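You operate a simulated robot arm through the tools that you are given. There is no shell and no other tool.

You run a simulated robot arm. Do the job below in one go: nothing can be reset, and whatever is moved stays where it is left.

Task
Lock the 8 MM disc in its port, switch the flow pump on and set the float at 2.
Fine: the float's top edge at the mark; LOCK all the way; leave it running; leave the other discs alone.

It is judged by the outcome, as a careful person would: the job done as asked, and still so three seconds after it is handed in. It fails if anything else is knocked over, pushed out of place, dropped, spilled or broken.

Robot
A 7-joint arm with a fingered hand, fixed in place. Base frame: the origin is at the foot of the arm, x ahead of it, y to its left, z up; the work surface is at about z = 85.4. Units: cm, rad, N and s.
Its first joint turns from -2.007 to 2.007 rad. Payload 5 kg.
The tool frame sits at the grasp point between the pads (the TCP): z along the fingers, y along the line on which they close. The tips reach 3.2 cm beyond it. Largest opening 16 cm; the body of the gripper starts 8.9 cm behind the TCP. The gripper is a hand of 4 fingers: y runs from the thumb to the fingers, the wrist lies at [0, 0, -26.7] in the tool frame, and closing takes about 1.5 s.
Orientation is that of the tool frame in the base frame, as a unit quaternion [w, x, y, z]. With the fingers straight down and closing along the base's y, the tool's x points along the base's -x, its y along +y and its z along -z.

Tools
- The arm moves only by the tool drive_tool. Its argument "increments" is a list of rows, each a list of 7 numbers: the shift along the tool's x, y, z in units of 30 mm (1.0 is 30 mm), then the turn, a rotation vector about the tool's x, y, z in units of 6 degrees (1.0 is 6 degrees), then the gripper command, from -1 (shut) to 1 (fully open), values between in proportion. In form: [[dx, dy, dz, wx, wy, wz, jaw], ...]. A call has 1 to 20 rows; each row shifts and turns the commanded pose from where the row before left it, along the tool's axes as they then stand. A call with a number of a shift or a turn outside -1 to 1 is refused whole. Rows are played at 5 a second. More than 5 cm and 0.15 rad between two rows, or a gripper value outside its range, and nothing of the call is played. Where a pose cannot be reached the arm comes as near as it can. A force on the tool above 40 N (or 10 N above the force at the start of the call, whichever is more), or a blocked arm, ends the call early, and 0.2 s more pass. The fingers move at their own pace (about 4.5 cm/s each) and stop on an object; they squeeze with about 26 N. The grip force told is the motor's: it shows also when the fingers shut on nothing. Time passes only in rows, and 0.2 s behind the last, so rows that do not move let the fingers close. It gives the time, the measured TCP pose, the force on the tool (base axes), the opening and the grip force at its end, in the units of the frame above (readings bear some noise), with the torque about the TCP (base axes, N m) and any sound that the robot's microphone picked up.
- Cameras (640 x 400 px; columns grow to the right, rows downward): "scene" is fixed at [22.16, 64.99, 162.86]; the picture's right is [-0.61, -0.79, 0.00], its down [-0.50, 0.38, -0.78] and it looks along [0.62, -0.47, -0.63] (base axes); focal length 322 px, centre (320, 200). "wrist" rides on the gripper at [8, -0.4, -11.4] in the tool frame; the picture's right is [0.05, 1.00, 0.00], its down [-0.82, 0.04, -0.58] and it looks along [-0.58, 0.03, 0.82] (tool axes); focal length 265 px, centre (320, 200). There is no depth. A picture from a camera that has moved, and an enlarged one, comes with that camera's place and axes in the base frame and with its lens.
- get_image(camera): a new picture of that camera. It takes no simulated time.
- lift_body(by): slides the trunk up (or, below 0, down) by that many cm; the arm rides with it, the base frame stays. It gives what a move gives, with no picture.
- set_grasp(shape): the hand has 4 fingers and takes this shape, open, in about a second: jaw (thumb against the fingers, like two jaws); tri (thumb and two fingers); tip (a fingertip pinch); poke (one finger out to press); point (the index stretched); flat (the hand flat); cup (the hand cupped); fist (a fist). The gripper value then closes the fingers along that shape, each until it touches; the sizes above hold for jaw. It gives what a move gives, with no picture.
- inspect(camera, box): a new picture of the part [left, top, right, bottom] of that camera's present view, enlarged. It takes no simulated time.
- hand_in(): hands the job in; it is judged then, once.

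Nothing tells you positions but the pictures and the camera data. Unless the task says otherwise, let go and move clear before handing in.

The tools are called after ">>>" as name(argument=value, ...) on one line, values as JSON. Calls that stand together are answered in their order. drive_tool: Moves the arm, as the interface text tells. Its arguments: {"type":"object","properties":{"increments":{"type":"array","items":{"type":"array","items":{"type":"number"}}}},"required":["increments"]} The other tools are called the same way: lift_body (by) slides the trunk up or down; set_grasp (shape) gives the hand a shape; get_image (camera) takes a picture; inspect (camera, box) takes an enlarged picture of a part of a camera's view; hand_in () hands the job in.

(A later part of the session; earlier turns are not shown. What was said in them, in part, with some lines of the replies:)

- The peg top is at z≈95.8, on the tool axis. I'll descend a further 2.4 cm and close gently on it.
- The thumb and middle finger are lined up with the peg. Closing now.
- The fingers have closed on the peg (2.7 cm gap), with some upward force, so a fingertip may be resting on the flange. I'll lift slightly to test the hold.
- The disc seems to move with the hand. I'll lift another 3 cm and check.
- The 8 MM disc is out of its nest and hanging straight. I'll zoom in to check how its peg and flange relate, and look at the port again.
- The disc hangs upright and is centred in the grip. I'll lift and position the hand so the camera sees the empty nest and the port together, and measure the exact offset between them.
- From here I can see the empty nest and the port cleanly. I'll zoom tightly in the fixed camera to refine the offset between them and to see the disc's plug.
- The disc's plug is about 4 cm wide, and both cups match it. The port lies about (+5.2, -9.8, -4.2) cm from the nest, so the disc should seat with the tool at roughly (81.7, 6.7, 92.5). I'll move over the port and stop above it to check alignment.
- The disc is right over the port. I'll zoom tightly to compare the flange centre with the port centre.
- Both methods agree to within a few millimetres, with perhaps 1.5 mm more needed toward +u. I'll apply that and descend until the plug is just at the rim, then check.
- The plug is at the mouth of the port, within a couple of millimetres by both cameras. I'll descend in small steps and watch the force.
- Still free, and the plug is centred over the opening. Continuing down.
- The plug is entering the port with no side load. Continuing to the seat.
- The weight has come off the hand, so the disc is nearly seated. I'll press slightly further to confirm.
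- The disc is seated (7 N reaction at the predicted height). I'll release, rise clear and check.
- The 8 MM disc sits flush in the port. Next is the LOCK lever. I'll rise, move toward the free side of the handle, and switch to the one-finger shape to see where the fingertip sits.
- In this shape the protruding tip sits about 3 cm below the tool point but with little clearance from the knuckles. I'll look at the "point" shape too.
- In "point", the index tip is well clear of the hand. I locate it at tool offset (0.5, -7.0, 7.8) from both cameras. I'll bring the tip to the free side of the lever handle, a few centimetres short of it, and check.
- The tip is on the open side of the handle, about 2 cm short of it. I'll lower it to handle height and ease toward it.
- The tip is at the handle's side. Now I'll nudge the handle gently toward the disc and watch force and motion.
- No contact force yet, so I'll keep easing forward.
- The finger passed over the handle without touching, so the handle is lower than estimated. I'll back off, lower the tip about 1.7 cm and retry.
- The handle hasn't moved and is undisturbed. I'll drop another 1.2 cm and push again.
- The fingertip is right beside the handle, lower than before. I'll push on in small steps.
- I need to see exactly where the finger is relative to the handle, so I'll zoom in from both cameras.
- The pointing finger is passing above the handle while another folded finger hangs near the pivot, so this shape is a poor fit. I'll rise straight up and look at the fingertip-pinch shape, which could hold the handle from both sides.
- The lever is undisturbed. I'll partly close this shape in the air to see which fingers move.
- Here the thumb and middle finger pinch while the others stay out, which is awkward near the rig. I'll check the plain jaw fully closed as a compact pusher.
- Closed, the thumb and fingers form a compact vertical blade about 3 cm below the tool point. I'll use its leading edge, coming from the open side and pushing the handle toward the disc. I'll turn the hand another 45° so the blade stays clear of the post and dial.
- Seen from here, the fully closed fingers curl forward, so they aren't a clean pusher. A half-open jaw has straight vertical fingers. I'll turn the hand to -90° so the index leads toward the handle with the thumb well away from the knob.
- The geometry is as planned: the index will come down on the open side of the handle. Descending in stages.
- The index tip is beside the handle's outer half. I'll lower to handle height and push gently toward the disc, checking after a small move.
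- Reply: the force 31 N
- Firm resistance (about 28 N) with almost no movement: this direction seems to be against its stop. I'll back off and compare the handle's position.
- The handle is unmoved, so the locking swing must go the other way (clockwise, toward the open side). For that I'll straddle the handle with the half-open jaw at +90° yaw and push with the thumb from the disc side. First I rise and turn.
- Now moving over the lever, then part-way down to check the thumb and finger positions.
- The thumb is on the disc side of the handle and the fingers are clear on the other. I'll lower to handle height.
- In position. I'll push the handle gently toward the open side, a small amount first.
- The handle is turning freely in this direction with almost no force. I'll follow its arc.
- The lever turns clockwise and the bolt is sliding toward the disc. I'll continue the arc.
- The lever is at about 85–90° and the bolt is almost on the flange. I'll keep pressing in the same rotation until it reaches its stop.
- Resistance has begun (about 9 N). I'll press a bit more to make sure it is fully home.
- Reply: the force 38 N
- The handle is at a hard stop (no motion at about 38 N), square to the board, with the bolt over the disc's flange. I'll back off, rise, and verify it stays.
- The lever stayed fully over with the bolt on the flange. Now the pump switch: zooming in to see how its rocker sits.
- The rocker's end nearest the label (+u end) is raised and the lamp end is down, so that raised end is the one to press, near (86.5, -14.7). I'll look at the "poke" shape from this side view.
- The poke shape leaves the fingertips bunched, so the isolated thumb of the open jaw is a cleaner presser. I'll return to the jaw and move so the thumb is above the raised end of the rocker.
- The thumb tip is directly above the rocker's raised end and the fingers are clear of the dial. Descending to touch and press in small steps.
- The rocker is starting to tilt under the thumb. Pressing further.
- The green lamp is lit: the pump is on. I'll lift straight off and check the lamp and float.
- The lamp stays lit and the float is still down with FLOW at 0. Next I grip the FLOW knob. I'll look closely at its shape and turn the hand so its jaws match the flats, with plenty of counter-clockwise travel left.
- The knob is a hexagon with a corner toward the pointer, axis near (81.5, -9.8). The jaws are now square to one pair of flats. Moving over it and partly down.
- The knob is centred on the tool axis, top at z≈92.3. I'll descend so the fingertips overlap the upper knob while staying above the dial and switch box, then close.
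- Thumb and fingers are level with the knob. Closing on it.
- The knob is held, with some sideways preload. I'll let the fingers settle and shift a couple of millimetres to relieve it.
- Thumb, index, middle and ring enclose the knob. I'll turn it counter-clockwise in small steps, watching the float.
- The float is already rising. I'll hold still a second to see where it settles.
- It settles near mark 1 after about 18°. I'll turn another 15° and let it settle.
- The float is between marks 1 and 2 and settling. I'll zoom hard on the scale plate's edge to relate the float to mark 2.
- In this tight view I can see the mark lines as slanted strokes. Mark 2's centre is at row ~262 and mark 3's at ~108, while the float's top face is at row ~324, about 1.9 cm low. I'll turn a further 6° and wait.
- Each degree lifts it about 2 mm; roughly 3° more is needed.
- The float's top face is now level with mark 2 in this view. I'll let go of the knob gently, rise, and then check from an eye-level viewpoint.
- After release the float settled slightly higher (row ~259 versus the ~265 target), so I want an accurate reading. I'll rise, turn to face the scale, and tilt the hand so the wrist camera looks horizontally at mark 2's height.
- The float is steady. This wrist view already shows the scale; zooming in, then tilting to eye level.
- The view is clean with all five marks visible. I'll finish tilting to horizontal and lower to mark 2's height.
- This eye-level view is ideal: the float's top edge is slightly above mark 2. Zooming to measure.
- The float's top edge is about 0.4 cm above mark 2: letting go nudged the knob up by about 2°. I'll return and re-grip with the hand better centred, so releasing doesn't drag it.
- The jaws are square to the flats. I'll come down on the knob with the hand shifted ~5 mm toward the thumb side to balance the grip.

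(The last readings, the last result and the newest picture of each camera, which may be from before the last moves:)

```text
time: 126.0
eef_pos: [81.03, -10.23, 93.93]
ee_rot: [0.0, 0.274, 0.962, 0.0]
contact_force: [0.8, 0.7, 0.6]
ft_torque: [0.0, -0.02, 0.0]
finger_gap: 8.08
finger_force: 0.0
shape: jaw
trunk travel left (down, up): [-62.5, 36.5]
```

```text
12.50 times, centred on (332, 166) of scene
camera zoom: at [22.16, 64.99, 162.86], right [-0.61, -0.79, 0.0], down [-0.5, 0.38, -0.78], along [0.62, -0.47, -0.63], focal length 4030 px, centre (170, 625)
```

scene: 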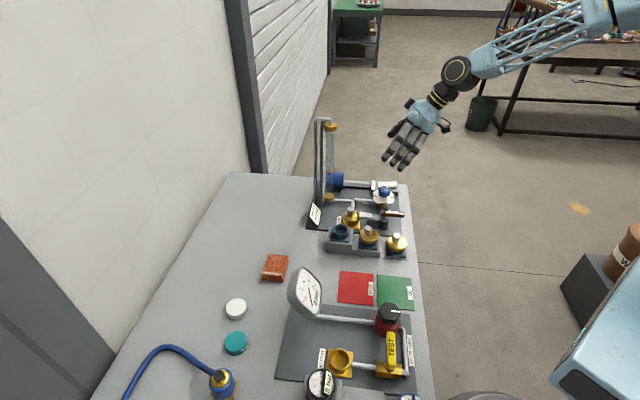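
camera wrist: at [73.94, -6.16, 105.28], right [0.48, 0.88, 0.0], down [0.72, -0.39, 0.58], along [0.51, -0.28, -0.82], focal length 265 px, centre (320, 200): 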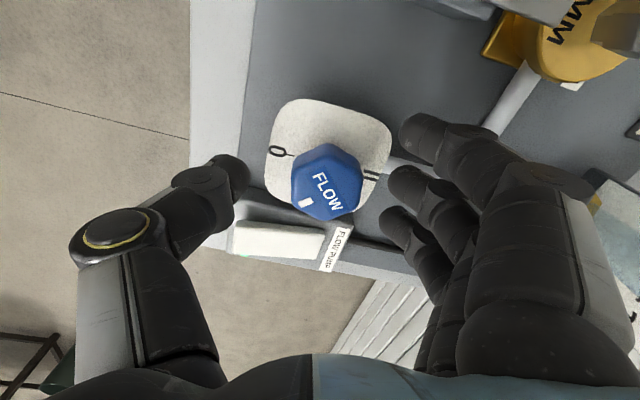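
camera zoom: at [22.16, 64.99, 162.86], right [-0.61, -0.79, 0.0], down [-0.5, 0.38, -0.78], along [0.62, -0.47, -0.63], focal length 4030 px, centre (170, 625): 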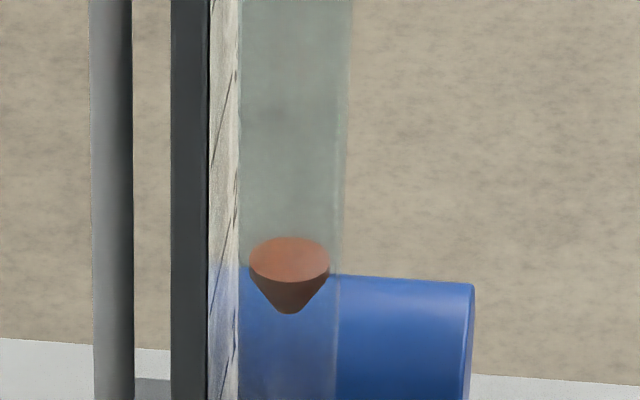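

I'll close only to just under the knob's width this time, so just the thumb and middle finger bear on the flats and the others don't wrap around it.

>>> drive_tool(increments=[[0, 0, 0, 0, 0, 0, -0.2], [0, 0, 0, 0, 0, 0, -0.35], [0, 0, 0, 0, 0, 0, -0.5], [0, 0, 0, 0, 0, 0, -0.5], [0, 0, 0, 0, 0, 0, -0.5], [0, 0, 0, 0, 0, 0, -0.5], [0, 0, 0, 0, 0, 0, -0.5]])

>>> inspect(camera="wrist", box=[230, 80, 430, 280])

>>> inspect(camera="scene", box=[324, 150, 340, 182])

```text
time: 127.6
eef_pos: [81.09, -10.14, 94.07]
ee_rot: [0.0, 0.274, 0.962, 0.0]
contact_force: [1.9, 1.8, 1.5]
ft_torque: [0.02, -0.04, 0.02]
finger_gap: 4.1
finger_force: 0.0
shape: jaw
trunk travel left (down, up): [-62.5, 36.5]
```

```text
2.00 times, centred on (330, 180) of wrist
camera zoom: at [73.94, -6.15, 105.29], right [0.48, 0.88, 0.0], down [0.72, -0.39, 0.58], along [0.51, -0.28, -0.82], focal length 531 px, centre (300, 240)
```

zoom: 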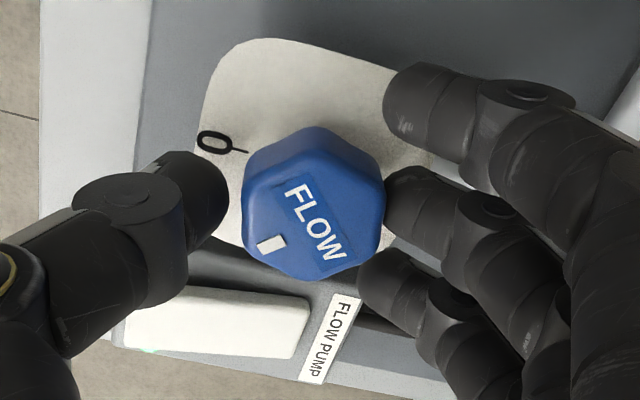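

```text
12.50 times, centred on (332, 166) of scene
camera zoom: at [22.16, 64.99, 162.86], right [-0.61, -0.79, 0.0], down [-0.5, 0.38, -0.78], along [0.62, -0.47, -0.63], focal length 4030 px, centre (170, 625)
```

zoom: 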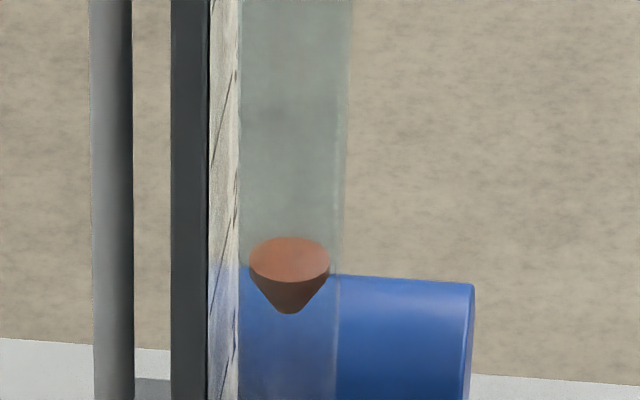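

The middle finger is just touching and the thumb has a small gap. I'll centre by 2 mm and close slightly more.

>>> drive_tool(increments=[[0, 0.06, 0, 0, 0, 0, -0.5], [0, 0, 0, 0, 0, 0, -0.56], [0, 0, 0, 0, 0, 0, -0.6], [0, 0, 0, 0, 0, 0, -0.6], [0, 0, 0, 0, 0, 0, -0.6], [0, 0, 0, 0, 0, 0, -0.6]])

>>> inspect(camera="wrist", box=[230, 80, 430, 280])

>>> inspect(camera="scene", box=[324, 150, 340, 182])

```text
time: 129.0
eef_pos: [81.04, -10.22, 93.9]
ee_rot: [-0.001, 0.275, 0.962, -0.001]
contact_force: [-6.1, -6.3, -0.8]
ft_torque: [0.05, 0.05, 0.04]
finger_gap: 1.57
finger_force: 26.0
shape: jaw
trunk travel left (down, up): [-62.5, 36.5]
```

```text
2.00 times, centred on (330, 180) of wrist
camera zoom: at [73.97, -6.21, 105.28], right [0.48, 0.88, 0.0], down [0.72, -0.4, 0.58], along [0.5, -0.28, -0.82], focal length 531 px, centre (300, 240)
```

zoom: 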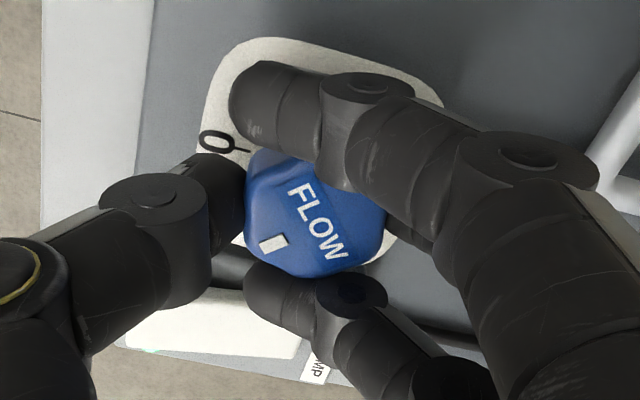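

```text
12.50 times, centred on (332, 166) of scene
camera zoom: at [22.16, 64.99, 162.86], right [-0.61, -0.79, 0.0], down [-0.5, 0.38, -0.78], along [0.62, -0.47, -0.63], focal length 4030 px, centre (170, 625)
```

zoom: 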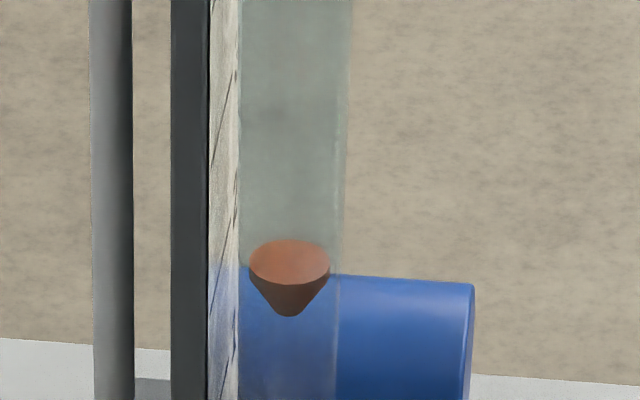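

Held, with the float unchanged. I'll turn the knob back clockwise about 2.5° and let it settle.

>>> drive_tool(increments=[[0, 0, 0, 0, 0, 0.2, -0.6], [0, 0, 0, 0, 0, 0.2, -0.6], [0, 0, 0, 0, 0, 0, -0.6], [0, 0, 0, 0, 0, 0, -0.6], [0, 0, 0, 0, 0, 0, -0.6], [0, 0, 0, 0, 0, 0, -0.6], [0, 0, 0, 0, 0, 0, -0.6], [0, 0, 0, 0, 0, 0, -0.6], [0, 0, 0, 0, 0, 0, -0.6], [0, 0, 0, 0, 0, 0, -0.6], [0, 0, 0, 0, 0, 0, -0.6], [0, 0, 0, 0, 0, 0, -0.6]])

>>> inspect(camera="scene", box=[324, 150, 340, 182])

```text
time: 131.6
eef_pos: [81.05, -10.0, 93.96]
ee_rot: [0.0, 0.294, 0.956, 0.0]
contact_force: [-11.3, -16.8, 1.1]
ft_torque: [-0.33, 0.22, 0.0]
finger_gap: 1.62
finger_force: 26.0
shape: jaw
trunk travel left (down, up): [-62.5, 36.5]
```

```text
12.50 times, centred on (332, 166) of scene
camera zoom: at [22.16, 64.99, 162.86], right [-0.61, -0.79, 0.0], down [-0.5, 0.38, -0.78], along [0.62, -0.47, -0.63], focal length 4030 px, centre (170, 625)
```

zoom: 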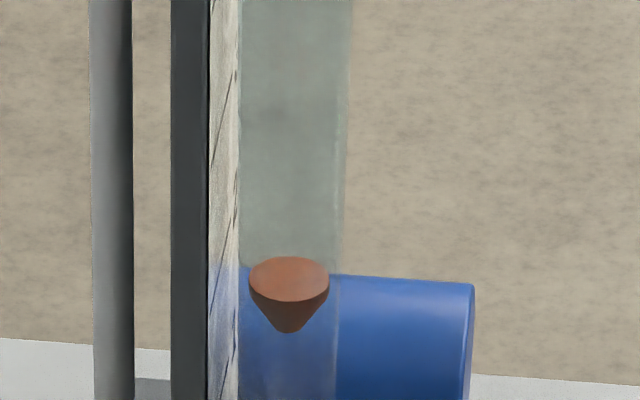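

The float is now at row ~279 (about 0.25 cm low). There is side load on the grip, so I'll relieve that before letting go.

>>> drive_tool(increments=[[0, -0.04, 0, 0, 0, 0, -0.6], [0, -0.04, 0, 0, 0, 0, -0.6], [0, -0.04, 0, 0, 0, 0, -0.6], [0, 0, 0, 0, 0, 0, -0.6], [0, 0, 0, 0, 0, 0, -0.6], [0, 0, 0, 0, 0, 0, -0.6], [0, 0, 0, 0, 0, 0, -0.6]])

>>> inspect(camera="scene", box=[324, 150, 340, 182])

```text
time: 133.2
eef_pos: [80.96, -10.18, 93.91]
ee_rot: [-0.001, 0.294, 0.956, 0.0]
contact_force: [-4.9, -4.2, 0.5]
ft_torque: [0.04, -0.01, -0.03]
finger_gap: 1.52
finger_force: 26.0
shape: jaw
trunk travel left (down, up): [-62.5, 36.5]
```

```text
12.50 times, centred on (332, 166) of scene
camera zoom: at [22.16, 64.99, 162.86], right [-0.61, -0.79, 0.0], down [-0.5, 0.38, -0.78], along [0.62, -0.47, -0.63], focal length 4030 px, centre (170, 625)
```

zoom: 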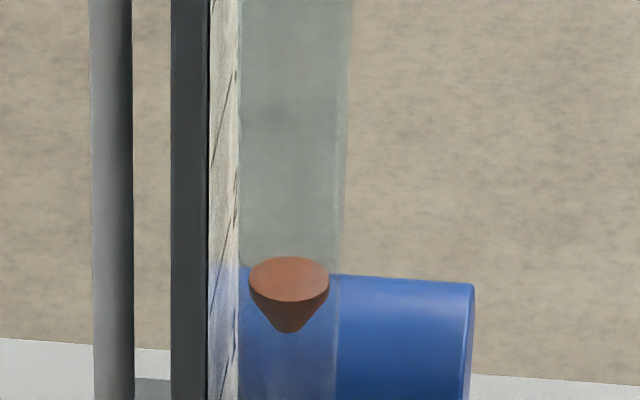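

Balanced. Now I release gradually and check the float before lifting away.

>>> drive_tool(increments=[[0, 0, 0, 0, 0, 0, -0.5], [0, 0, 0, 0, 0, 0, -0.42], [0, 0, 0, 0, 0, 0, -0.35], [0, 0, 0, 0, 0, 0, -0.28], [0, 0, 0, 0, 0, 0, -0.2], [0, 0, 0, 0, 0, 0, -0.1], [0, 0, 0, 0, 0, 0, 0], [0, 0, 0, 0, 0, 0, 0], [0, 0, 0, 0, 0, 0, 0], [0, 0, 0, 0, 0, 0, 0], [0, 0, 0, 0, 0, 0, 0], [0, 0, 0, 0, 0, 0, 0]])

>>> inspect(camera="scene", box=[324, 150, 340, 182])

>>> inspect(camera="wrist", box=[230, 80, 430, 280])

```text
time: 135.8
eef_pos: [80.98, -10.24, 94.04]
ee_rot: [0.0, 0.293, 0.956, 0.0]
contact_force: [-0.3, 0.2, -0.5]
ft_torque: [0.02, 0.0, 0.01]
finger_gap: 7.89
finger_force: 0.0
shape: jaw
trunk travel left (down, up): [-62.5, 36.5]
```

```text
12.50 times, centred on (332, 166) of scene
camera zoom: at [22.16, 64.99, 162.86], right [-0.61, -0.79, 0.0], down [-0.5, 0.38, -0.78], along [0.62, -0.47, -0.63], focal length 4030 px, centre (170, 625)
```

zoom: 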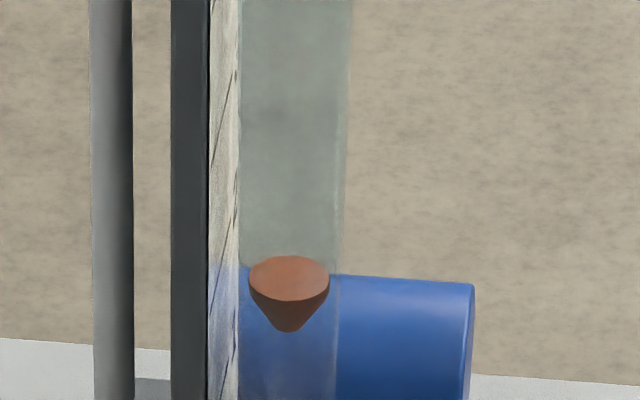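

```text
2.00 times, centred on (330, 180) of wrist
camera zoom: at [74.1, -5.96, 105.25], right [0.52, 0.85, 0.0], down [0.7, -0.42, 0.58], along [0.49, -0.3, -0.82], focal length 531 px, centre (300, 240)
```

zoom: 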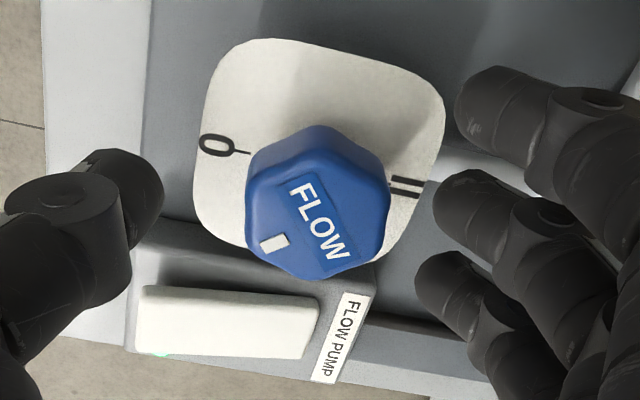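

A balanced release left the float steady at row ~278, about 0.2 cm below the mark. One small correction: re-grip at this same position and turn counter-clockwise by about 1°.

>>> drive_tool(increments=[[0, 0, 0, 0, 0, 0, -0.3], [0, 0, 0, 0, 0, 0, -0.5], [0, 0, 0, 0, 0, 0, -0.6], [0, 0, 0, 0, 0, 0, -0.6], [0, 0, 0, 0, 0, 0, -0.6], [0, 0, 0, 0, 0, 0, -0.6], [0, 0, 0, 0, 0, 0, -0.6], [0, 0, 0, 0, 0, 0, -0.6], [0, 0, 0, 0, 0, 0, -0.6], [0, 0, 0, 0, 0, 0, -0.6], [0, 0, 0, 0, 0, 0, -0.6]])

>>> inspect(camera="scene", box=[324, 150, 340, 182])

>>> inspect(camera="wrist", box=[230, 80, 430, 280])

```text
time: 138.2
eef_pos: [81.03, -10.21, 93.9]
ee_rot: [0.0, 0.294, 0.956, 0.0]
contact_force: [2.6, 4.1, 2.8]
ft_torque: [0.16, -0.12, -0.01]
finger_gap: 3.38
finger_force: 0.1
shape: jaw
trunk travel left (down, up): [-62.5, 36.5]
```

```text
12.50 times, centred on (332, 166) of scene
camera zoom: at [22.16, 64.99, 162.86], right [-0.61, -0.79, 0.0], down [-0.5, 0.38, -0.78], along [0.62, -0.47, -0.63], focal length 4030 px, centre (170, 625)
```

zoom: 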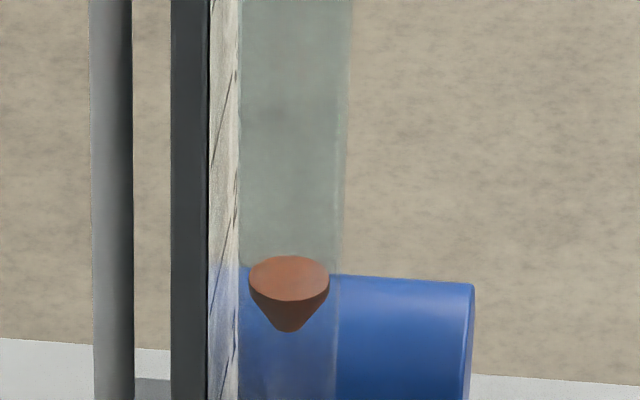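

```text
2.00 times, centred on (330, 180) of wrist
camera zoom: at [74.1, -5.93, 105.26], right [0.52, 0.85, 0.0], down [0.7, -0.42, 0.58], along [0.49, -0.3, -0.82], focal length 531 px, centre (300, 240)
```

zoom: 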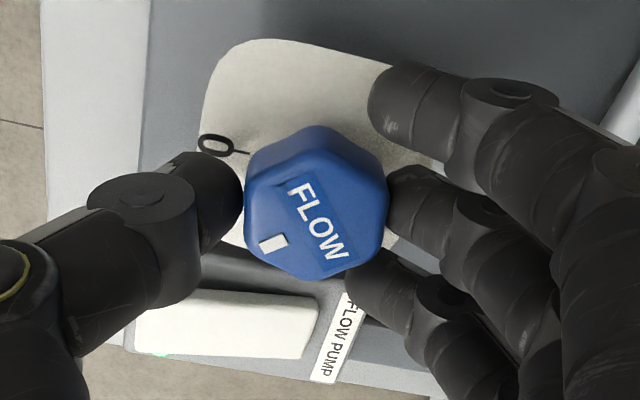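

Light contact on both flats. I'll squeeze a little and make the 1° turn.

>>> drive_tool(increments=[[0, 0, 0, 0, 0, 0, -0.7], [0, 0, 0, 0, 0, 0, -0.7], [0, 0, 0, 0, 0, 0, -0.7], [0, 0, 0, 0, 0, 0, -0.7], [0, 0, 0, 0, 0, -0.17, -0.7], [0, 0, 0, 0, 0, 0, -0.7], [0, 0, 0, 0, 0, 0, -0.7], [0, 0, 0, 0, 0, 0, -0.7], [0, 0, 0, 0, 0, 0, -0.7], [0, 0, 0, 0, 0, 0, -0.7], [0, 0, 0, 0, 0, 0, -0.7], [0, 0, 0, 0, 0, 0, -0.7], [0, 0, 0, 0, 0, 0, -0.7], [0, 0, 0, 0, 0, 0, -0.7]])

>>> inspect(camera="scene", box=[324, 150, 340, 182])

>>> inspect(camera="wrist", box=[230, 80, 430, 280])

```text
time: 141.2
eef_pos: [81.04, -10.38, 93.93]
ee_rot: [0.0, 0.285, 0.958, 0.0]
contact_force: [-11.7, -15.3, -1.5]
ft_torque: [-0.31, 0.23, -0.03]
finger_gap: 1.46
finger_force: 25.7
shape: jaw
trunk travel left (down, up): [-62.5, 36.5]
```

```text
12.50 times, centred on (332, 166) of scene
camera zoom: at [22.16, 64.99, 162.86], right [-0.61, -0.79, 0.0], down [-0.5, 0.38, -0.78], along [0.62, -0.47, -0.63], focal length 4030 px, centre (170, 625)
```

zoom: 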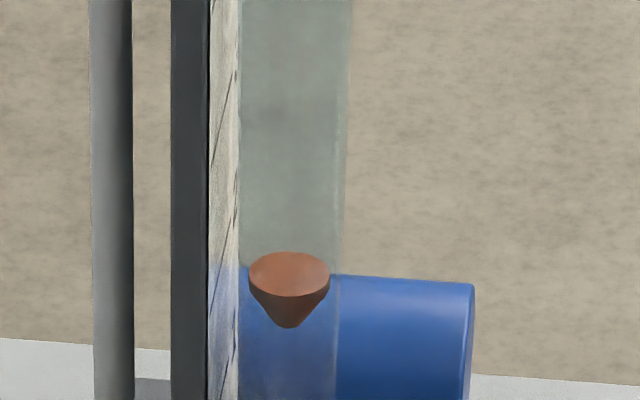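

```text
2.00 times, centred on (330, 180) of wrist
camera zoom: at [73.97, -6.22, 105.24], right [0.5, 0.86, 0.0], down [0.71, -0.41, 0.58], along [0.5, -0.29, -0.82], focal length 531 px, centre (300, 240)
```

zoom: 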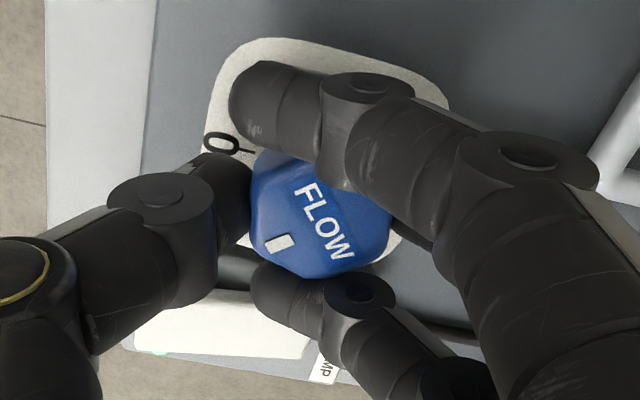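

Float at row ~274; about 0.1 cm to go. I'll relieve the side load, add half a degree, and settle.

>>> drive_tool(increments=[[0, -0.04, 0, 0, 0, 0, -0.7], [0, -0.04, 0, 0, 0, 0, -0.7], [0, -0.03, 0, 0, 0, 0, -0.7], [0, 0, 0, 0, 0, -0.09, -0.7], [0, 0, 0, 0, 0, 0, -0.7], [0, 0, 0, 0, 0, 0, -0.7], [0, 0, 0, 0, 0, 0, -0.7], [0, 0, 0, 0, 0, 0, -0.7], [0, 0, 0, 0, 0, 0, -0.7], [0, 0, 0, 0, 0, 0, -0.7], [0, 0, 0, 0, 0, 0, -0.7], [0, 0, 0, 0, 0, 0, -0.7]])

>>> inspect(camera="scene", box=[324, 150, 340, 182])

```text
time: 143.8
eef_pos: [80.76, -10.56, 93.85]
ee_rot: [0.0, 0.283, 0.959, 0.0]
contact_force: [-2.6, -7.1, -3.5]
ft_torque: [-0.1, -0.03, -0.02]
finger_gap: 1.38
finger_force: 26.4
shape: jaw
trunk travel left (down, up): [-62.5, 36.5]
```

```text
12.50 times, centred on (332, 166) of scene
camera zoom: at [22.16, 64.99, 162.86], right [-0.61, -0.79, 0.0], down [-0.5, 0.38, -0.78], along [0.62, -0.47, -0.63], focal length 4030 px, centre (170, 625)
```

zoom: 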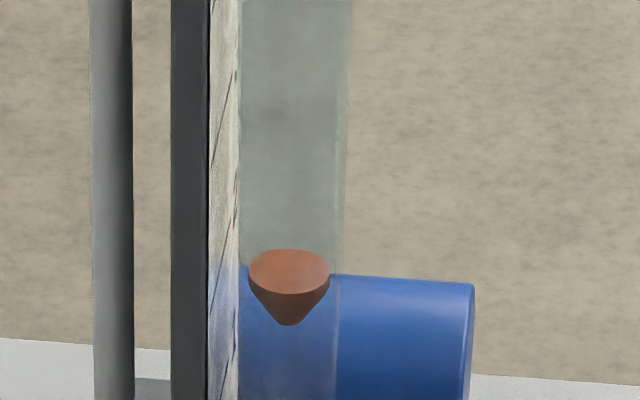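

Row ~271: on target. Now the gradual release, checking the float before lifting.

>>> drive_tool(increments=[[0, 0, 0, 0, 0, 0, -0.5], [0, 0, 0, 0, 0, 0, -0.42], [0, 0, 0, 0, 0, 0, -0.35], [0, 0, 0, 0, 0, 0, -0.28], [0, 0, 0, 0, 0, 0, -0.2], [0, 0, 0, 0, 0, 0, -0.1], [0, 0, 0, 0, 0, 0, 0], [0, 0, 0, 0, 0, 0, 0], [0, 0, 0, 0, 0, 0, 0], [0, 0, 0, 0, 0, 0, 0], [0, 0, 0, 0, 0, 0, 0], [0, 0, 0, 0, 0, 0, 0]])

>>> inspect(camera="scene", box=[324, 150, 340, 182])

>>> inspect(camera="wrist", box=[230, 80, 430, 280])

```text
time: 146.4
eef_pos: [80.75, -10.52, 93.94]
ee_rot: [0.001, 0.282, 0.96, 0.0]
contact_force: [0.0, 0.1, -0.5]
ft_torque: [0.01, 0.01, -0.06]
finger_gap: 7.93
finger_force: 0.0
shape: jaw
trunk travel left (down, up): [-62.5, 36.5]
```

```text
12.50 times, centred on (332, 166) of scene
camera zoom: at [22.16, 64.99, 162.86], right [-0.61, -0.79, 0.0], down [-0.5, 0.38, -0.78], along [0.62, -0.47, -0.63], focal length 4030 px, centre (170, 625)
```

zoom: 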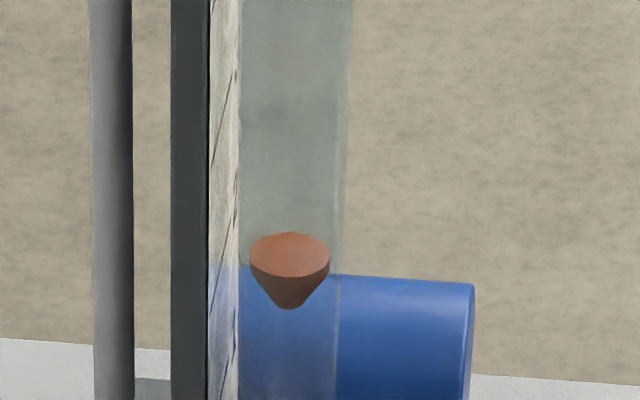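

```text
2.00 times, centred on (330, 180) of wrist
camera zoom: at [73.81, -6.39, 105.25], right [0.5, 0.87, 0.0], down [0.71, -0.4, 0.58], along [0.5, -0.29, -0.82], focal length 531 px, centre (300, 240)
```

zoom: 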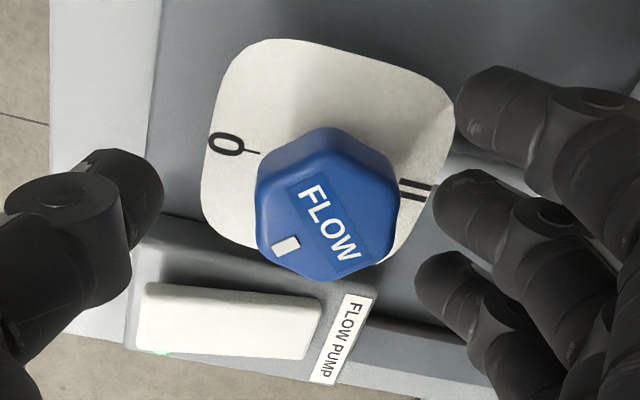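

That release nudged it up again (row ~254), because the full squeeze wraps fingers around the knob. I'll use only the light two-sided contact, which did not disturb it before, and nudge clockwise with that.

>>> drive_tool(increments=[[-0.023, 0.137, 0, 0, 0, 0, 0], [0, 0, 0, 0, 0, 0, -0.3], [0, 0, 0, 0, 0, 0, -0.45], [0, 0, 0, 0, 0, 0, -0.55], [0, 0, 0, 0, 0, 0, -0.55], [0, 0, 0, 0, 0, 0, -0.55], [0, 0, 0, 0, 0, 0, -0.55], [0, 0, 0, 0, 0, 0, -0.55]])

>>> inspect(camera="scene", box=[324, 150, 340, 182])

>>> inspect(camera="wrist", box=[230, 80, 430, 280])

```text
time: 148.2
eef_pos: [81.13, -10.13, 93.85]
ee_rot: [0.0, 0.281, 0.96, 0.0]
contact_force: [2.3, 2.5, 0.7]
ft_torque: [0.08, -0.07, -0.02]
finger_gap: 3.71
finger_force: 0.0
shape: jaw
trunk travel left (down, up): [-62.5, 36.5]
```

```text
12.50 times, centred on (332, 166) of scene
camera zoom: at [22.16, 64.99, 162.86], right [-0.61, -0.79, 0.0], down [-0.5, 0.38, -0.78], along [0.62, -0.47, -0.63], focal length 4030 px, centre (170, 625)
```

zoom: 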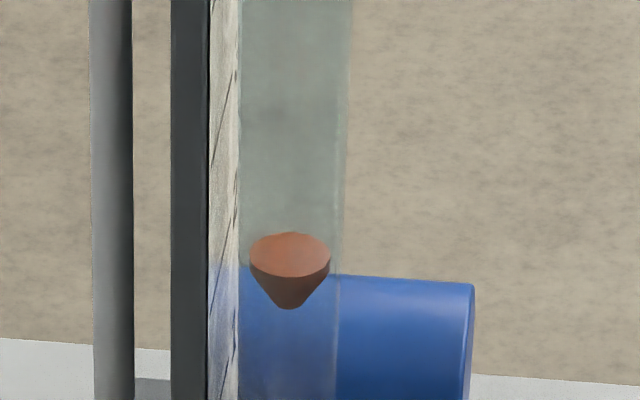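

```text
2.00 times, centred on (330, 180) of wrist
camera zoom: at [74.13, -6.04, 105.25], right [0.5, 0.87, 0.0], down [0.71, -0.4, 0.58], along [0.5, -0.29, -0.82], focal length 531 px, centre (300, 240)
```

zoom: 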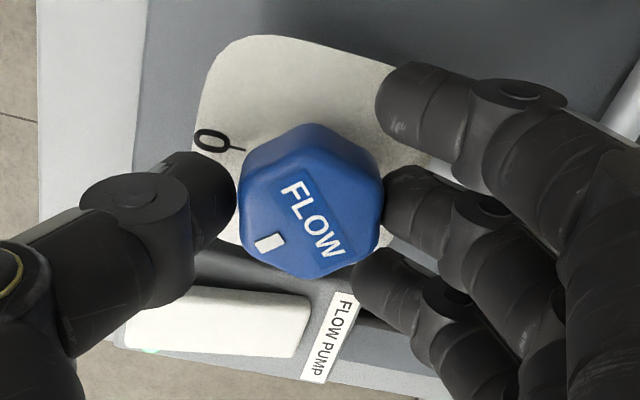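

>>> drive_tool(increments=[[0, 0, 0, 0, 0, 0, -0.58], [0, 0, 0, 0, 0, 0, -0.6], [0, 0, 0, 0, 0, 0, -0.6], [0, 0, 0, 0, 0, 0.25, -0.6], [0, 0, 0, 0, 0, 0.25, -0.6], [0, 0, 0, 0, 0, 0, -0.6], [0, 0, 0, 0, 0, 0, -0.6], [0, 0, 0, 0, 0, 0, -0.6], [0, 0, 0, 0, 0, 0, -0.6]])

>>> inspect(camera="scene", box=[324, 150, 340, 182])

>>> inspect(camera="wrist", box=[230, 80, 430, 280])

```text
time: 150.2
eef_pos: [81.1, -10.25, 93.93]
ee_rot: [0.0, 0.306, 0.952, 0.0]
contact_force: [-12.1, -12.0, -2.8]
ft_torque: [-0.21, 0.23, 0.0]
finger_gap: 1.49
finger_force: 25.8
shape: jaw
trunk travel left (down, up): [-62.5, 36.5]
```

```text
12.50 times, centred on (332, 166) of scene
camera zoom: at [22.16, 64.99, 162.86], right [-0.61, -0.79, 0.0], down [-0.5, 0.38, -0.78], along [0.62, -0.47, -0.63], focal length 4030 px, centre (170, 625)
```

zoom: 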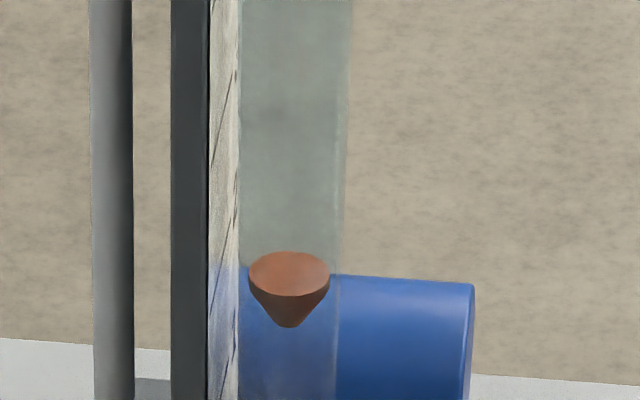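

```text
2.00 times, centred on (330, 180) of wrist
camera zoom: at [74.29, -5.83, 105.26], right [0.54, 0.84, 0.0], down [0.69, -0.44, 0.58], along [0.49, -0.31, -0.82], focal length 531 px, centre (300, 240)
```

zoom: 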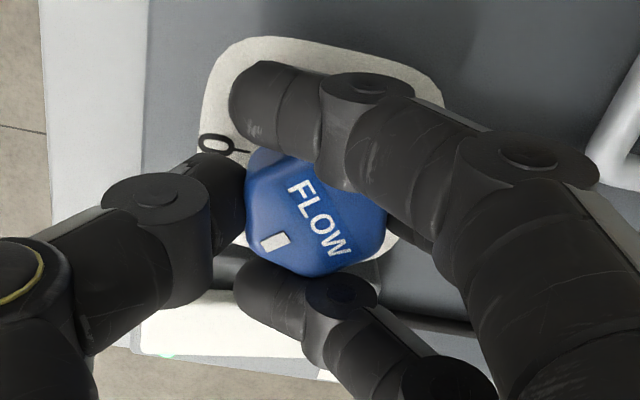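

Float at row ~273. The earlier release that caused no shift followed a clockwise turn plus the same side-load relief; I'll repeat that exactly.

>>> drive_tool(increments=[[0, -0.04, 0, 0, 0, 0, -0.6], [0, -0.04, 0, 0, 0, 0, -0.6], [0, -0.03, 0, 0, 0, 0, -0.6], [0, 0, 0, 0, 0, 0, -0.6], [0, 0, 0, 0, 0, 0, -0.6], [0, 0, 0, 0, 0, 0, -0.6], [0, 0, 0, 0, 0, 0, -0.6], [0, 0, 0, 0, 0, 0, -0.6], [0, 0, 0, 0, 0, 0, -0.6], [0, 0, 0, 0, 0, 0, -0.6]])

>>> inspect(camera="scene", box=[324, 150, 340, 182])

```text
time: 152.4
eef_pos: [80.89, -10.53, 93.96]
ee_rot: [0.0, 0.307, 0.952, 0.001]
contact_force: [-5.1, -1.2, -3.6]
ft_torque: [0.15, 0.02, 0.04]
finger_gap: 1.37
finger_force: 25.8
shape: jaw
trunk travel left (down, up): [-62.5, 36.5]
```

```text
12.50 times, centred on (332, 166) of scene
camera zoom: at [22.16, 64.99, 162.86], right [-0.61, -0.79, 0.0], down [-0.5, 0.38, -0.78], along [0.62, -0.47, -0.63], focal length 4030 px, centre (170, 625)
```

zoom: 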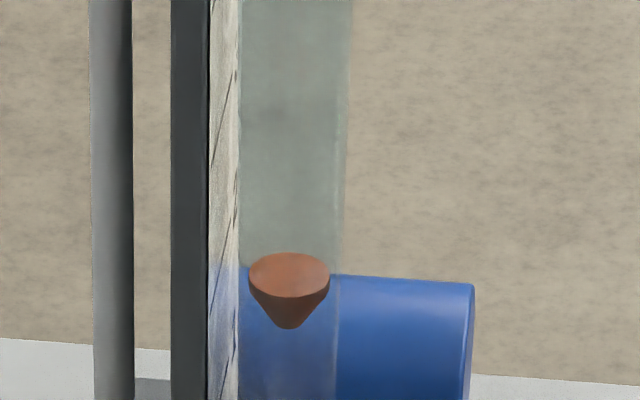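

>>> drive_tool(increments=[[0, 0, 0, 0, 0, 0, -0.5], [0, 0, 0, 0, 0, 0, -0.42], [0, 0, 0, 0, 0, 0, -0.35], [0, 0, 0, 0, 0, 0, -0.28], [0, 0, 0, 0, 0, 0, -0.2], [0, 0, 0, 0, 0, 0, -0.1], [0, 0, 0, 0, 0, 0, 0], [0, 0, 0, 0, 0, 0, 0], [0, 0, 0, 0, 0, 0, 0], [0, 0, 0, 0, 0, 0, 0], [0, 0, 0, 0, 0, 0, 0], [0, 0, 0, 0, 0, 0, 0]])

>>> inspect(camera="scene", box=[324, 150, 340, 182])

>>> inspect(camera="wrist", box=[230, 80, 430, 280])

```text
time: 155.0
eef_pos: [80.87, -10.56, 93.86]
ee_rot: [0.0, 0.307, 0.952, 0.0]
contact_force: [0.0, -0.1, 0.2]
ft_torque: [0.02, 0.04, -0.01]
finger_gap: 7.91
finger_force: 0.0
shape: jaw
trunk travel left (down, up): [-62.5, 36.5]
```

```text
12.50 times, centred on (332, 166) of scene
camera zoom: at [22.16, 64.99, 162.86], right [-0.61, -0.79, 0.0], down [-0.5, 0.38, -0.78], along [0.62, -0.47, -0.63], focal length 4030 px, centre (170, 625)
```

zoom: 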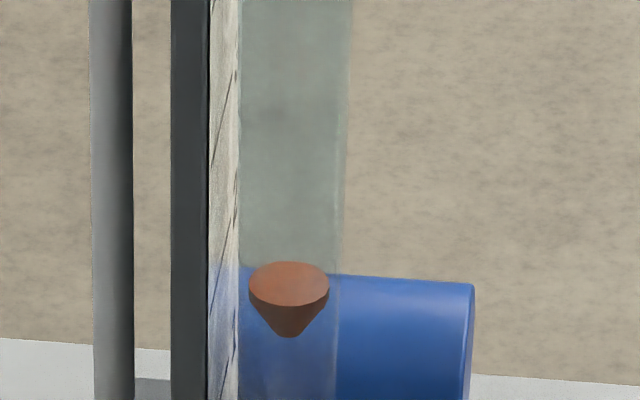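

```text
2.00 times, centred on (330, 180) of wrist
camera zoom: at [74.14, -6.04, 105.24], right [0.54, 0.84, 0.0], down [0.69, -0.44, 0.58], along [0.49, -0.31, -0.82], focal length 531 px, centre (300, 240)
```

zoom: 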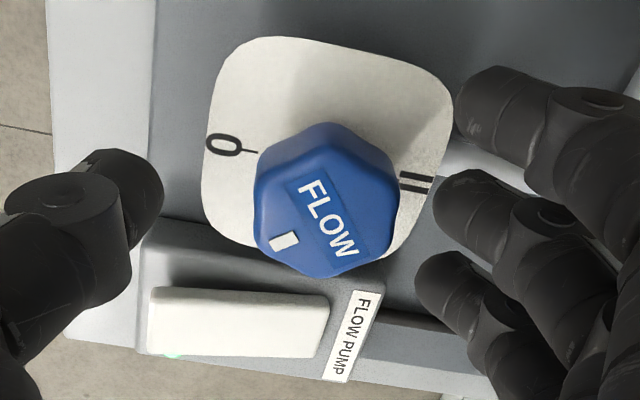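

The release tends to continue in the last turning direction. A cleaner way is to overshoot slightly upward, then use the jaw as a loose "wrench" (no squeeze) to push the knob clockwise onto the mark and back away without dragging it. First a small counter-clockwise overshoot.

>>> drive_tool(increments=[[0, 0.13, 0, 0, 0, 0, 0], [0, 0, 0, 0, 0, 0, -0.3], [0, 0, 0, 0, 0, 0, -0.5], [0, 0, 0, 0, 0, 0, -0.7], [0, 0, 0, 0, 0, 0, -0.7], [0, 0, 0, 0, 0, 0, -0.7], [0, 0, 0, 0, 0, 0, -0.7], [0, 0, 0, 0, 0, -0.3, -0.7], [0, 0, 0, 0, 0, -0.3, -0.7], [0, 0, 0, 0, 0, 0, -0.7], [0, 0, 0, 0, 0, 0, -0.5], [0, 0, 0, 0, 0, 0, -0.4], [0, 0, 0, 0, 0, 0, -0.3], [0, 0, 0, 0, 0, 0, -0.2], [0, 0, 0, 0, 0, 0, -0.2], [0, 0, 0, 0, 0, 0, -0.2], [0, 0, 0, 0, 0, 0, -0.2], [0, 0, 0, 0, 0, 0, -0.2]])

>>> inspect(camera="scene", box=[324, 150, 340, 182])

>>> inspect(camera="wrist", box=[230, 80, 430, 280])

```text
time: 158.8
eef_pos: [81.2, -10.07, 93.95]
ee_rot: [0.0, 0.277, 0.961, 0.0]
contact_force: [-0.2, -0.2, -0.7]
ft_torque: [-0.02, -0.01, -0.04]
finger_gap: 6.33
finger_force: 0.0
shape: jaw
trunk travel left (down, up): [-62.5, 36.5]
```

```text
12.50 times, centred on (332, 166) of scene
camera zoom: at [22.16, 64.99, 162.86], right [-0.61, -0.79, 0.0], down [-0.5, 0.38, -0.78], along [0.62, -0.47, -0.63], focal length 4030 px, centre (170, 625)
```

zoom: 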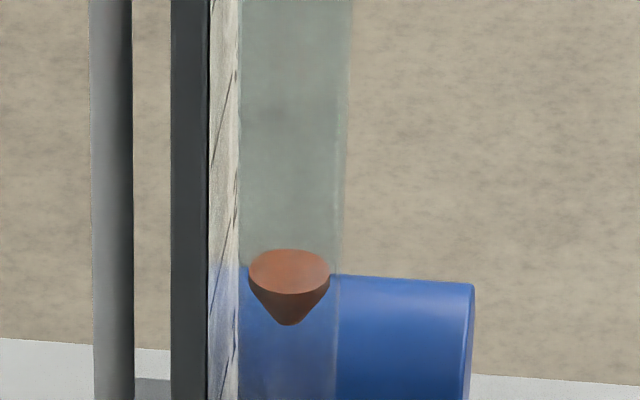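

```text
2.00 times, centred on (330, 180) of wrist
camera zoom: at [74.08, -6.12, 105.26], right [0.49, 0.87, 0.0], down [0.71, -0.4, 0.58], along [0.5, -0.28, -0.82], focal length 531 px, centre (300, 240)
```

zoom: 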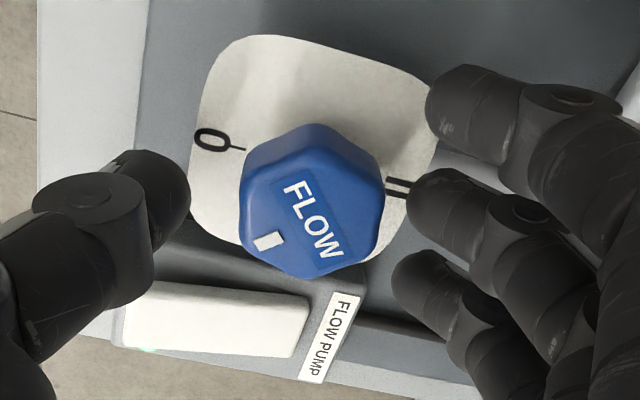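

By luck that landed right at row ~271 with the fingers already clear of the knob. I'll wait two seconds to confirm it has settled.

>>> drive_tool(increments=[[0, 0, 0, 0, 0, 0, -0.1], [0, 0, 0, 0, 0, 0, 0], [0, 0, 0, 0, 0, 0, 0], [0, 0, 0, 0, 0, 0, 0], [0, 0, 0, 0, 0, 0, 0], [0, 0, 0, 0, 0, 0, 0], [0, 0, 0, 0, 0, 0, 0], [0, 0, 0, 0, 0, 0, 0], [0, 0, 0, 0, 0, 0, 0], [0, 0, 0, 0, 0, 0, 0]])

>>> inspect(camera="scene", box=[324, 150, 340, 182])

```text
time: 161.0
eef_pos: [81.15, -10.13, 93.8]
ee_rot: [0.0, 0.276, 0.961, 0.0]
contact_force: [0.2, -0.1, -0.7]
ft_torque: [-0.02, 0.01, -0.03]
finger_gap: 7.89
finger_force: 0.1
shape: jaw
trunk travel left (down, up): [-62.5, 36.5]
```

```text
12.50 times, centred on (332, 166) of scene
camera zoom: at [22.16, 64.99, 162.86], right [-0.61, -0.79, 0.0], down [-0.5, 0.38, -0.78], along [0.62, -0.47, -0.63], focal length 4030 px, centre (170, 625)
```

zoom: 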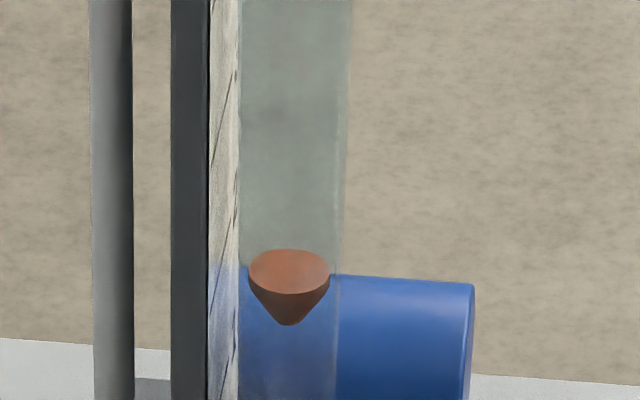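

Settled and steady. Now I lift straight off and repeat the eye-level check.

>>> drive_tool(increments=[[0, 0, -0.3, 0, 0, 0, 0], [0, 0, -0.7, 0, 0, 0, 0], [0, 0, -0.9, 0, 0, 0, 0], [0, 0, -0.9, 0, 0, 0, 0.3], [0, 0, -0.9, 0, 0, 0, 0.6], [0, 0, -0.9, 0, 0, 0, 1], [0, 0, -0.9, 0, 0, 0, 1], [0, 0, -0.4, 0, 0, 0, 1], [0, 0, 0, 0, 0, 0, 1]])

>>> drive_tool(increments=[[0, 0, 0, 0, 0, -0.98, 1], [0, 0, 0, 0, 0, -0.98, 1], [0, 0, 0, 0, 0, -0.98, 1], [0, 0, 0, 0, 0, -0.98, 1], [0, 0, 0, 0, 0, -0.98, 1], [0, 0, 0, 0, 0, -0.98, 1], [0, 0, 0, 0, 0, -0.98, 1], [0, 0, 0, 0, 0, -0.98, 1], [0, 0, 0, 0, 0, -0.98, 1], [0, 0, 0, 0, 0, -0.98, 1], [0, 0, 0, 0, 0, -0.98, 1], [0, 0, 0, 0, 0, -0.98, 1], [0, 0, 0, 0, 0, -0.98, 1], [0.25, 0, 0, 0, 0, 0, 1], [0, 0, 0, 0, 0, 0, 1]])

>>> drive_tool(increments=[[0, 0, 0, 0, -0.91, 0, 1], [0, 0, 0, 0, -0.91, 0, 1], [0, 0, 0, 0, -0.91, 0, 1], [0, 0, 0, 0, -0.91, 0, 1], [0, 0, 0, 0, -0.91, 0, 1], [0, 0, 0, 0, -0.91, 0, 1], [0, 0, 0, 0, -0.91, 0, 1], [0, 0, 0, 0, -0.91, 0, 1], [0, 0, 0, 0, -0.91, 0, 1], [0, 0, 0, 0, -0.91, 0, 1], [0.8, 0, 0.57, 0, 0, 0, 1], [0.8, 0, 0.57, 0, 0, 0, 1], [0.8, 0, 0.57, 0, 0, 0, 1], [0.7, 0, 0.5, 0, 0, 0, 1], [0, 0, 0, 0, 0, 0, 1]])

>>> get_image(camera="wrist")

```text
time: 163.0
eef_pos: [81.2, -10.04, 111.64]
ee_rot: [0.0, 0.277, 0.961, 0.0]
contact_force: [-0.1, 0.2, -0.1]
ft_torque: [0.0, 0.02, 0.0]
finger_gap: 15.97
finger_force: 0.1
shape: jaw
trunk travel left (down, up): [-62.5, 36.5]
```

```text
time: 166.2
eef_pos: [80.6, -10.64, 111.62]
ee_rot: [-0.001, -0.378, 0.926, 0.001]
contact_force: [0.5, 1.0, -0.8]
ft_torque: [0.02, 0.01, 0.01]
finger_gap: 16.0
finger_force: 0.0
shape: jaw
trunk travel left (down, up): [-62.5, 36.5]
```

```text
time: 169.4
eef_pos: [80.65, -10.6, 100.2]
ee_rot: [0.425, -0.335, 0.823, 0.173]
contact_force: [-0.8, -0.5, 0.2]
ft_torque: [0.02, -0.01, -0.02]
finger_gap: 16.0
finger_force: 0.2
shape: jaw
trunk travel left (down, up): [-62.5, 36.5]
```

```text
taken
camera wrist: at [70.92, -20.54, 100.19], right [-0.72, 0.69, -0.04], down [-0.03, 0.03, 1.0], along [0.69, 0.72, 0.0], focal length 265 px, centre (320, 200)
```

wrist: 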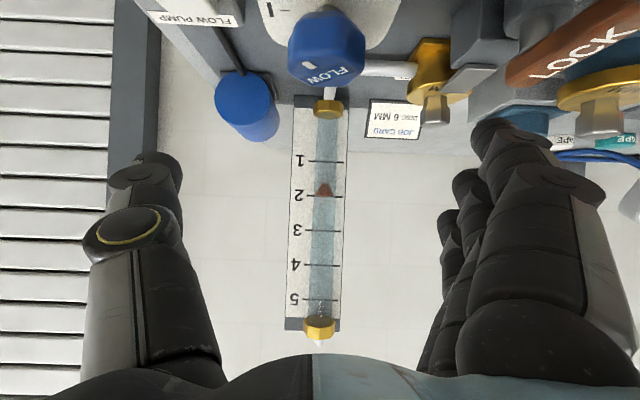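

>>> inspect(camera="wrist", box=[300, 177, 345, 212])

>>> inspect(camera="scene", box=[324, 150, 340, 182])

>>> inspect(camera="scene", box=[310, 110, 420, 245])

```text
11.43 times, centred on (322, 194) of wrist
camera zoom: at [70.92, -20.54, 100.19], right [-0.72, 0.69, -0.04], down [-0.03, 0.03, 1.0], along [0.69, 0.72, 0.0], focal length 3033 px, centre (291, 263)
```

zoom: 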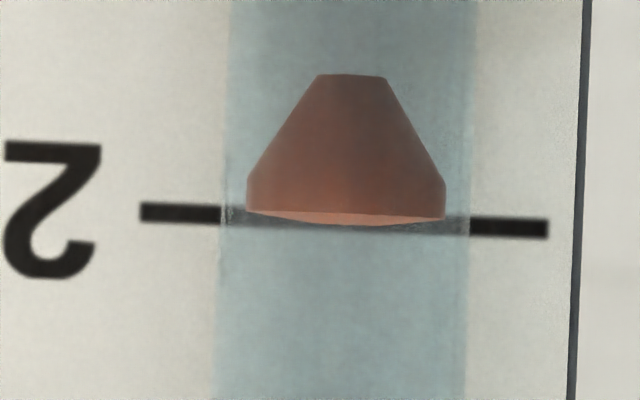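

```text
12.50 times, centred on (332, 166) of scene
camera zoom: at [22.16, 64.99, 162.86], right [-0.61, -0.79, 0.0], down [-0.5, 0.38, -0.78], along [0.62, -0.47, -0.63], focal length 4030 px, centre (170, 625)
```

zoom: 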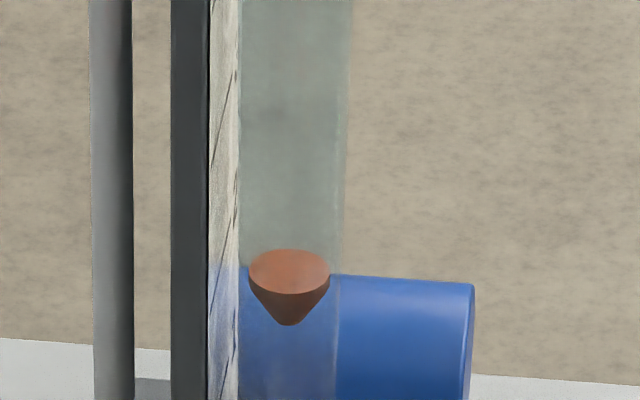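

```text
2.96 times, centred on (365, 178) of scene
camera zoom: at [22.16, 64.99, 162.86], right [-0.61, -0.79, 0.0], down [-0.5, 0.38, -0.78], along [0.62, -0.47, -0.63], focal length 955 px, centre (187, 267)
```

zoom: 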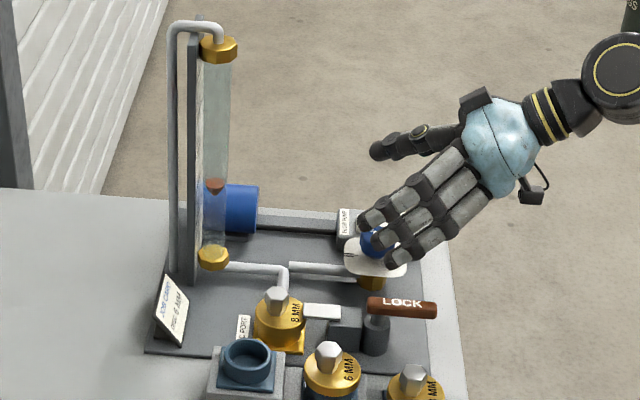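

The eye-level check shows the float's top edge level with mark 2, within about half a millimetre after parallax correction. I'll raise the hand clear and do a last overall check.

>>> drive_tool(increments=[[-0.8, 0, -0.57, 0, 0, 0, 1], [-0.8, 0, -0.57, 0, 0, 0, 1], [-0.8, 0, -0.57, 0, 0, 0, 1], [-0.8, 0, -0.57, 0, 0, 0, 1], [-0.8, 0, -0.57, 0, 0.91, 0, 1], [0, 0, 0, 0, 0.91, 0, 1], [0, 0, 0, 0, 0.91, 0, 1], [0, 0, 0, 0, 0.91, 0, 1], [0, 0, 0, 0, 0.91, 0, 1], [0, 0, 0, 0, 0.91, 0, 1], [0, 0, 0, 0, 0.91, 0, 1], [0, 0, 0, 0, 0.91, 0, 1], [0, 0, 0, 0, 0.91, 0, 1], [0, 0, 0, 0, 0.91, 0, 1], [0.8, 0, -0.3, 0, 0, 0, 1], [0.8, 0, -0.3, 0, 0, 0, 1], [0, 0, 0, 0, 0, 0, 1]])

>>> get_image(camera="wrist")

>>> get_image(camera="scene")

>>> inspect(camera="scene", box=[335, 165, 415, 245])

>>> inspect(camera="scene", box=[324, 150, 340, 182])

```text
time: 173.0
eef_pos: [77.23, -14.06, 116.75]
ee_rot: [-0.001, -0.378, 0.926, 0.0]
contact_force: [0.3, -0.7, 0.5]
ft_torque: [-0.03, 0.0, -0.01]
finger_gap: 16.0
finger_force: 0.1
shape: jaw
trunk travel left (down, up): [-62.5, 36.5]
```

```text
taken
camera wrist: at [71.78, -19.84, 128.07], right [-0.74, 0.68, 0.0], down [0.55, 0.6, 0.58], along [0.39, 0.42, -0.82], focal length 265 px, centre (320, 200)
```

wrist: 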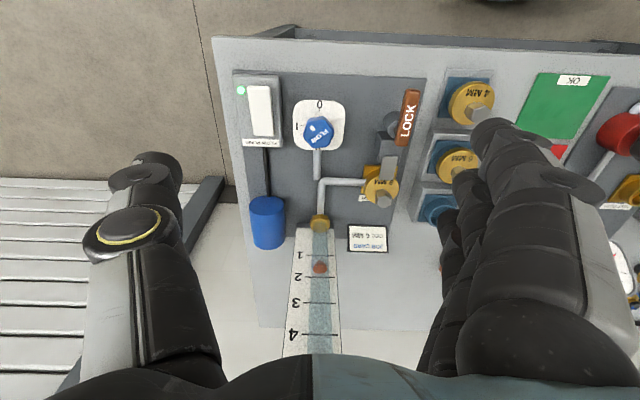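

```text
taken
```

scene: 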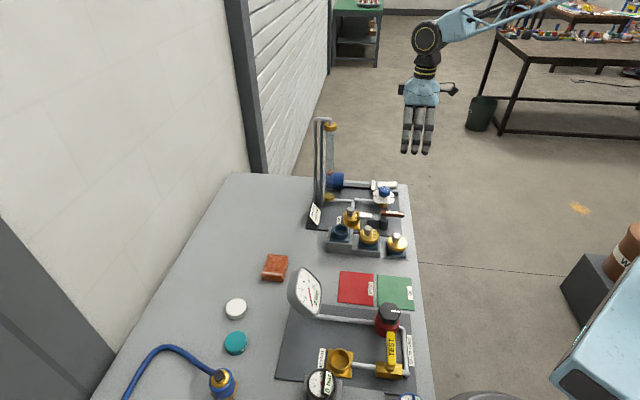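

```text
5.00 times, centred on (375, 205) of scene
camera zoom: at [22.16, 64.99, 162.86], right [-0.61, -0.79, 0.0], down [-0.5, 0.38, -0.78], along [0.62, -0.47, -0.63], focal length 1612 px, centre (45, 175)
```

zoom: 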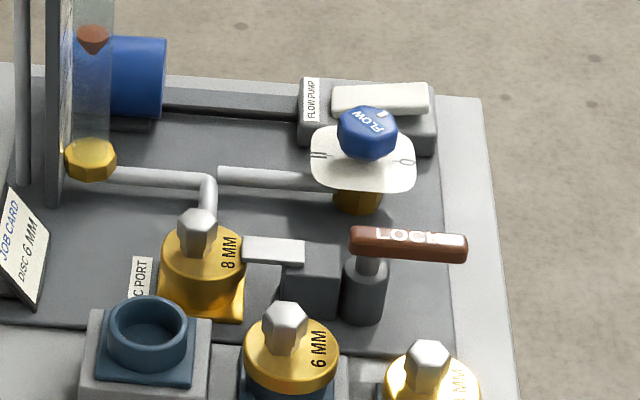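

```text
12.50 times, centred on (332, 166) of scene
camera zoom: at [22.16, 64.99, 162.86], right [-0.61, -0.79, 0.0], down [-0.5, 0.38, -0.78], along [0.62, -0.47, -0.63], focal length 4030 px, centre (170, 625)
```

zoom: 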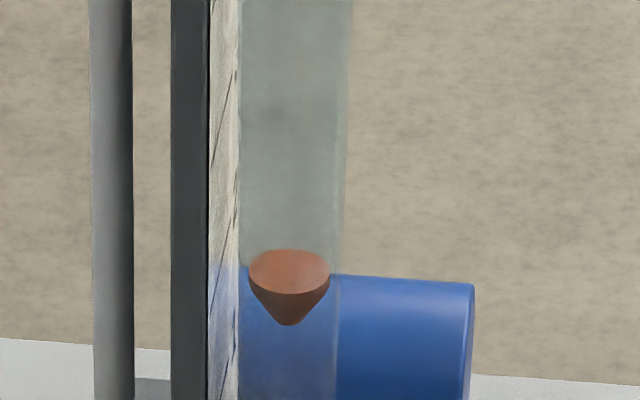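

The 8 MM disc is seated and the LOCK lever is hard over with its bolt on the flange. The pump lamp is lit, the float's top edge holds steady at mark 2, and the 6 MM and 4 MM discs are untouched. The hand is clear, so I'm handing in.

>>> hand_in()

```text
The job is handed in.
```

The 8 MM disc is locked in its port, the flow pump is running, and the float sits at 2. I've handed the job in, but no result has come back yet.

- **Disc:** The 8 MM disc is fully seated in the port. The LOCK lever is pushed over to its hard stop, and the bolt covers the edge of the disc.
- **Pump:** It is switched on and left running, with the green lamp lit.
- **Float:** Its top edge is level with mark 2, to within about half a millimetre. I read it at eye level with the wrist camera, and it was still steady after I moved the hand away.
- **Other discs:** The 4 MM and 6 MM discs were not touched.

Two things to know:

- **Job card:** The card on the rig says 6 MM. I followed your instruction and used the 8 MM disc.
- **Lever:** I first pushed it the wrong way, with about 28 N against its stop. It did not move, and nothing looked damaged.
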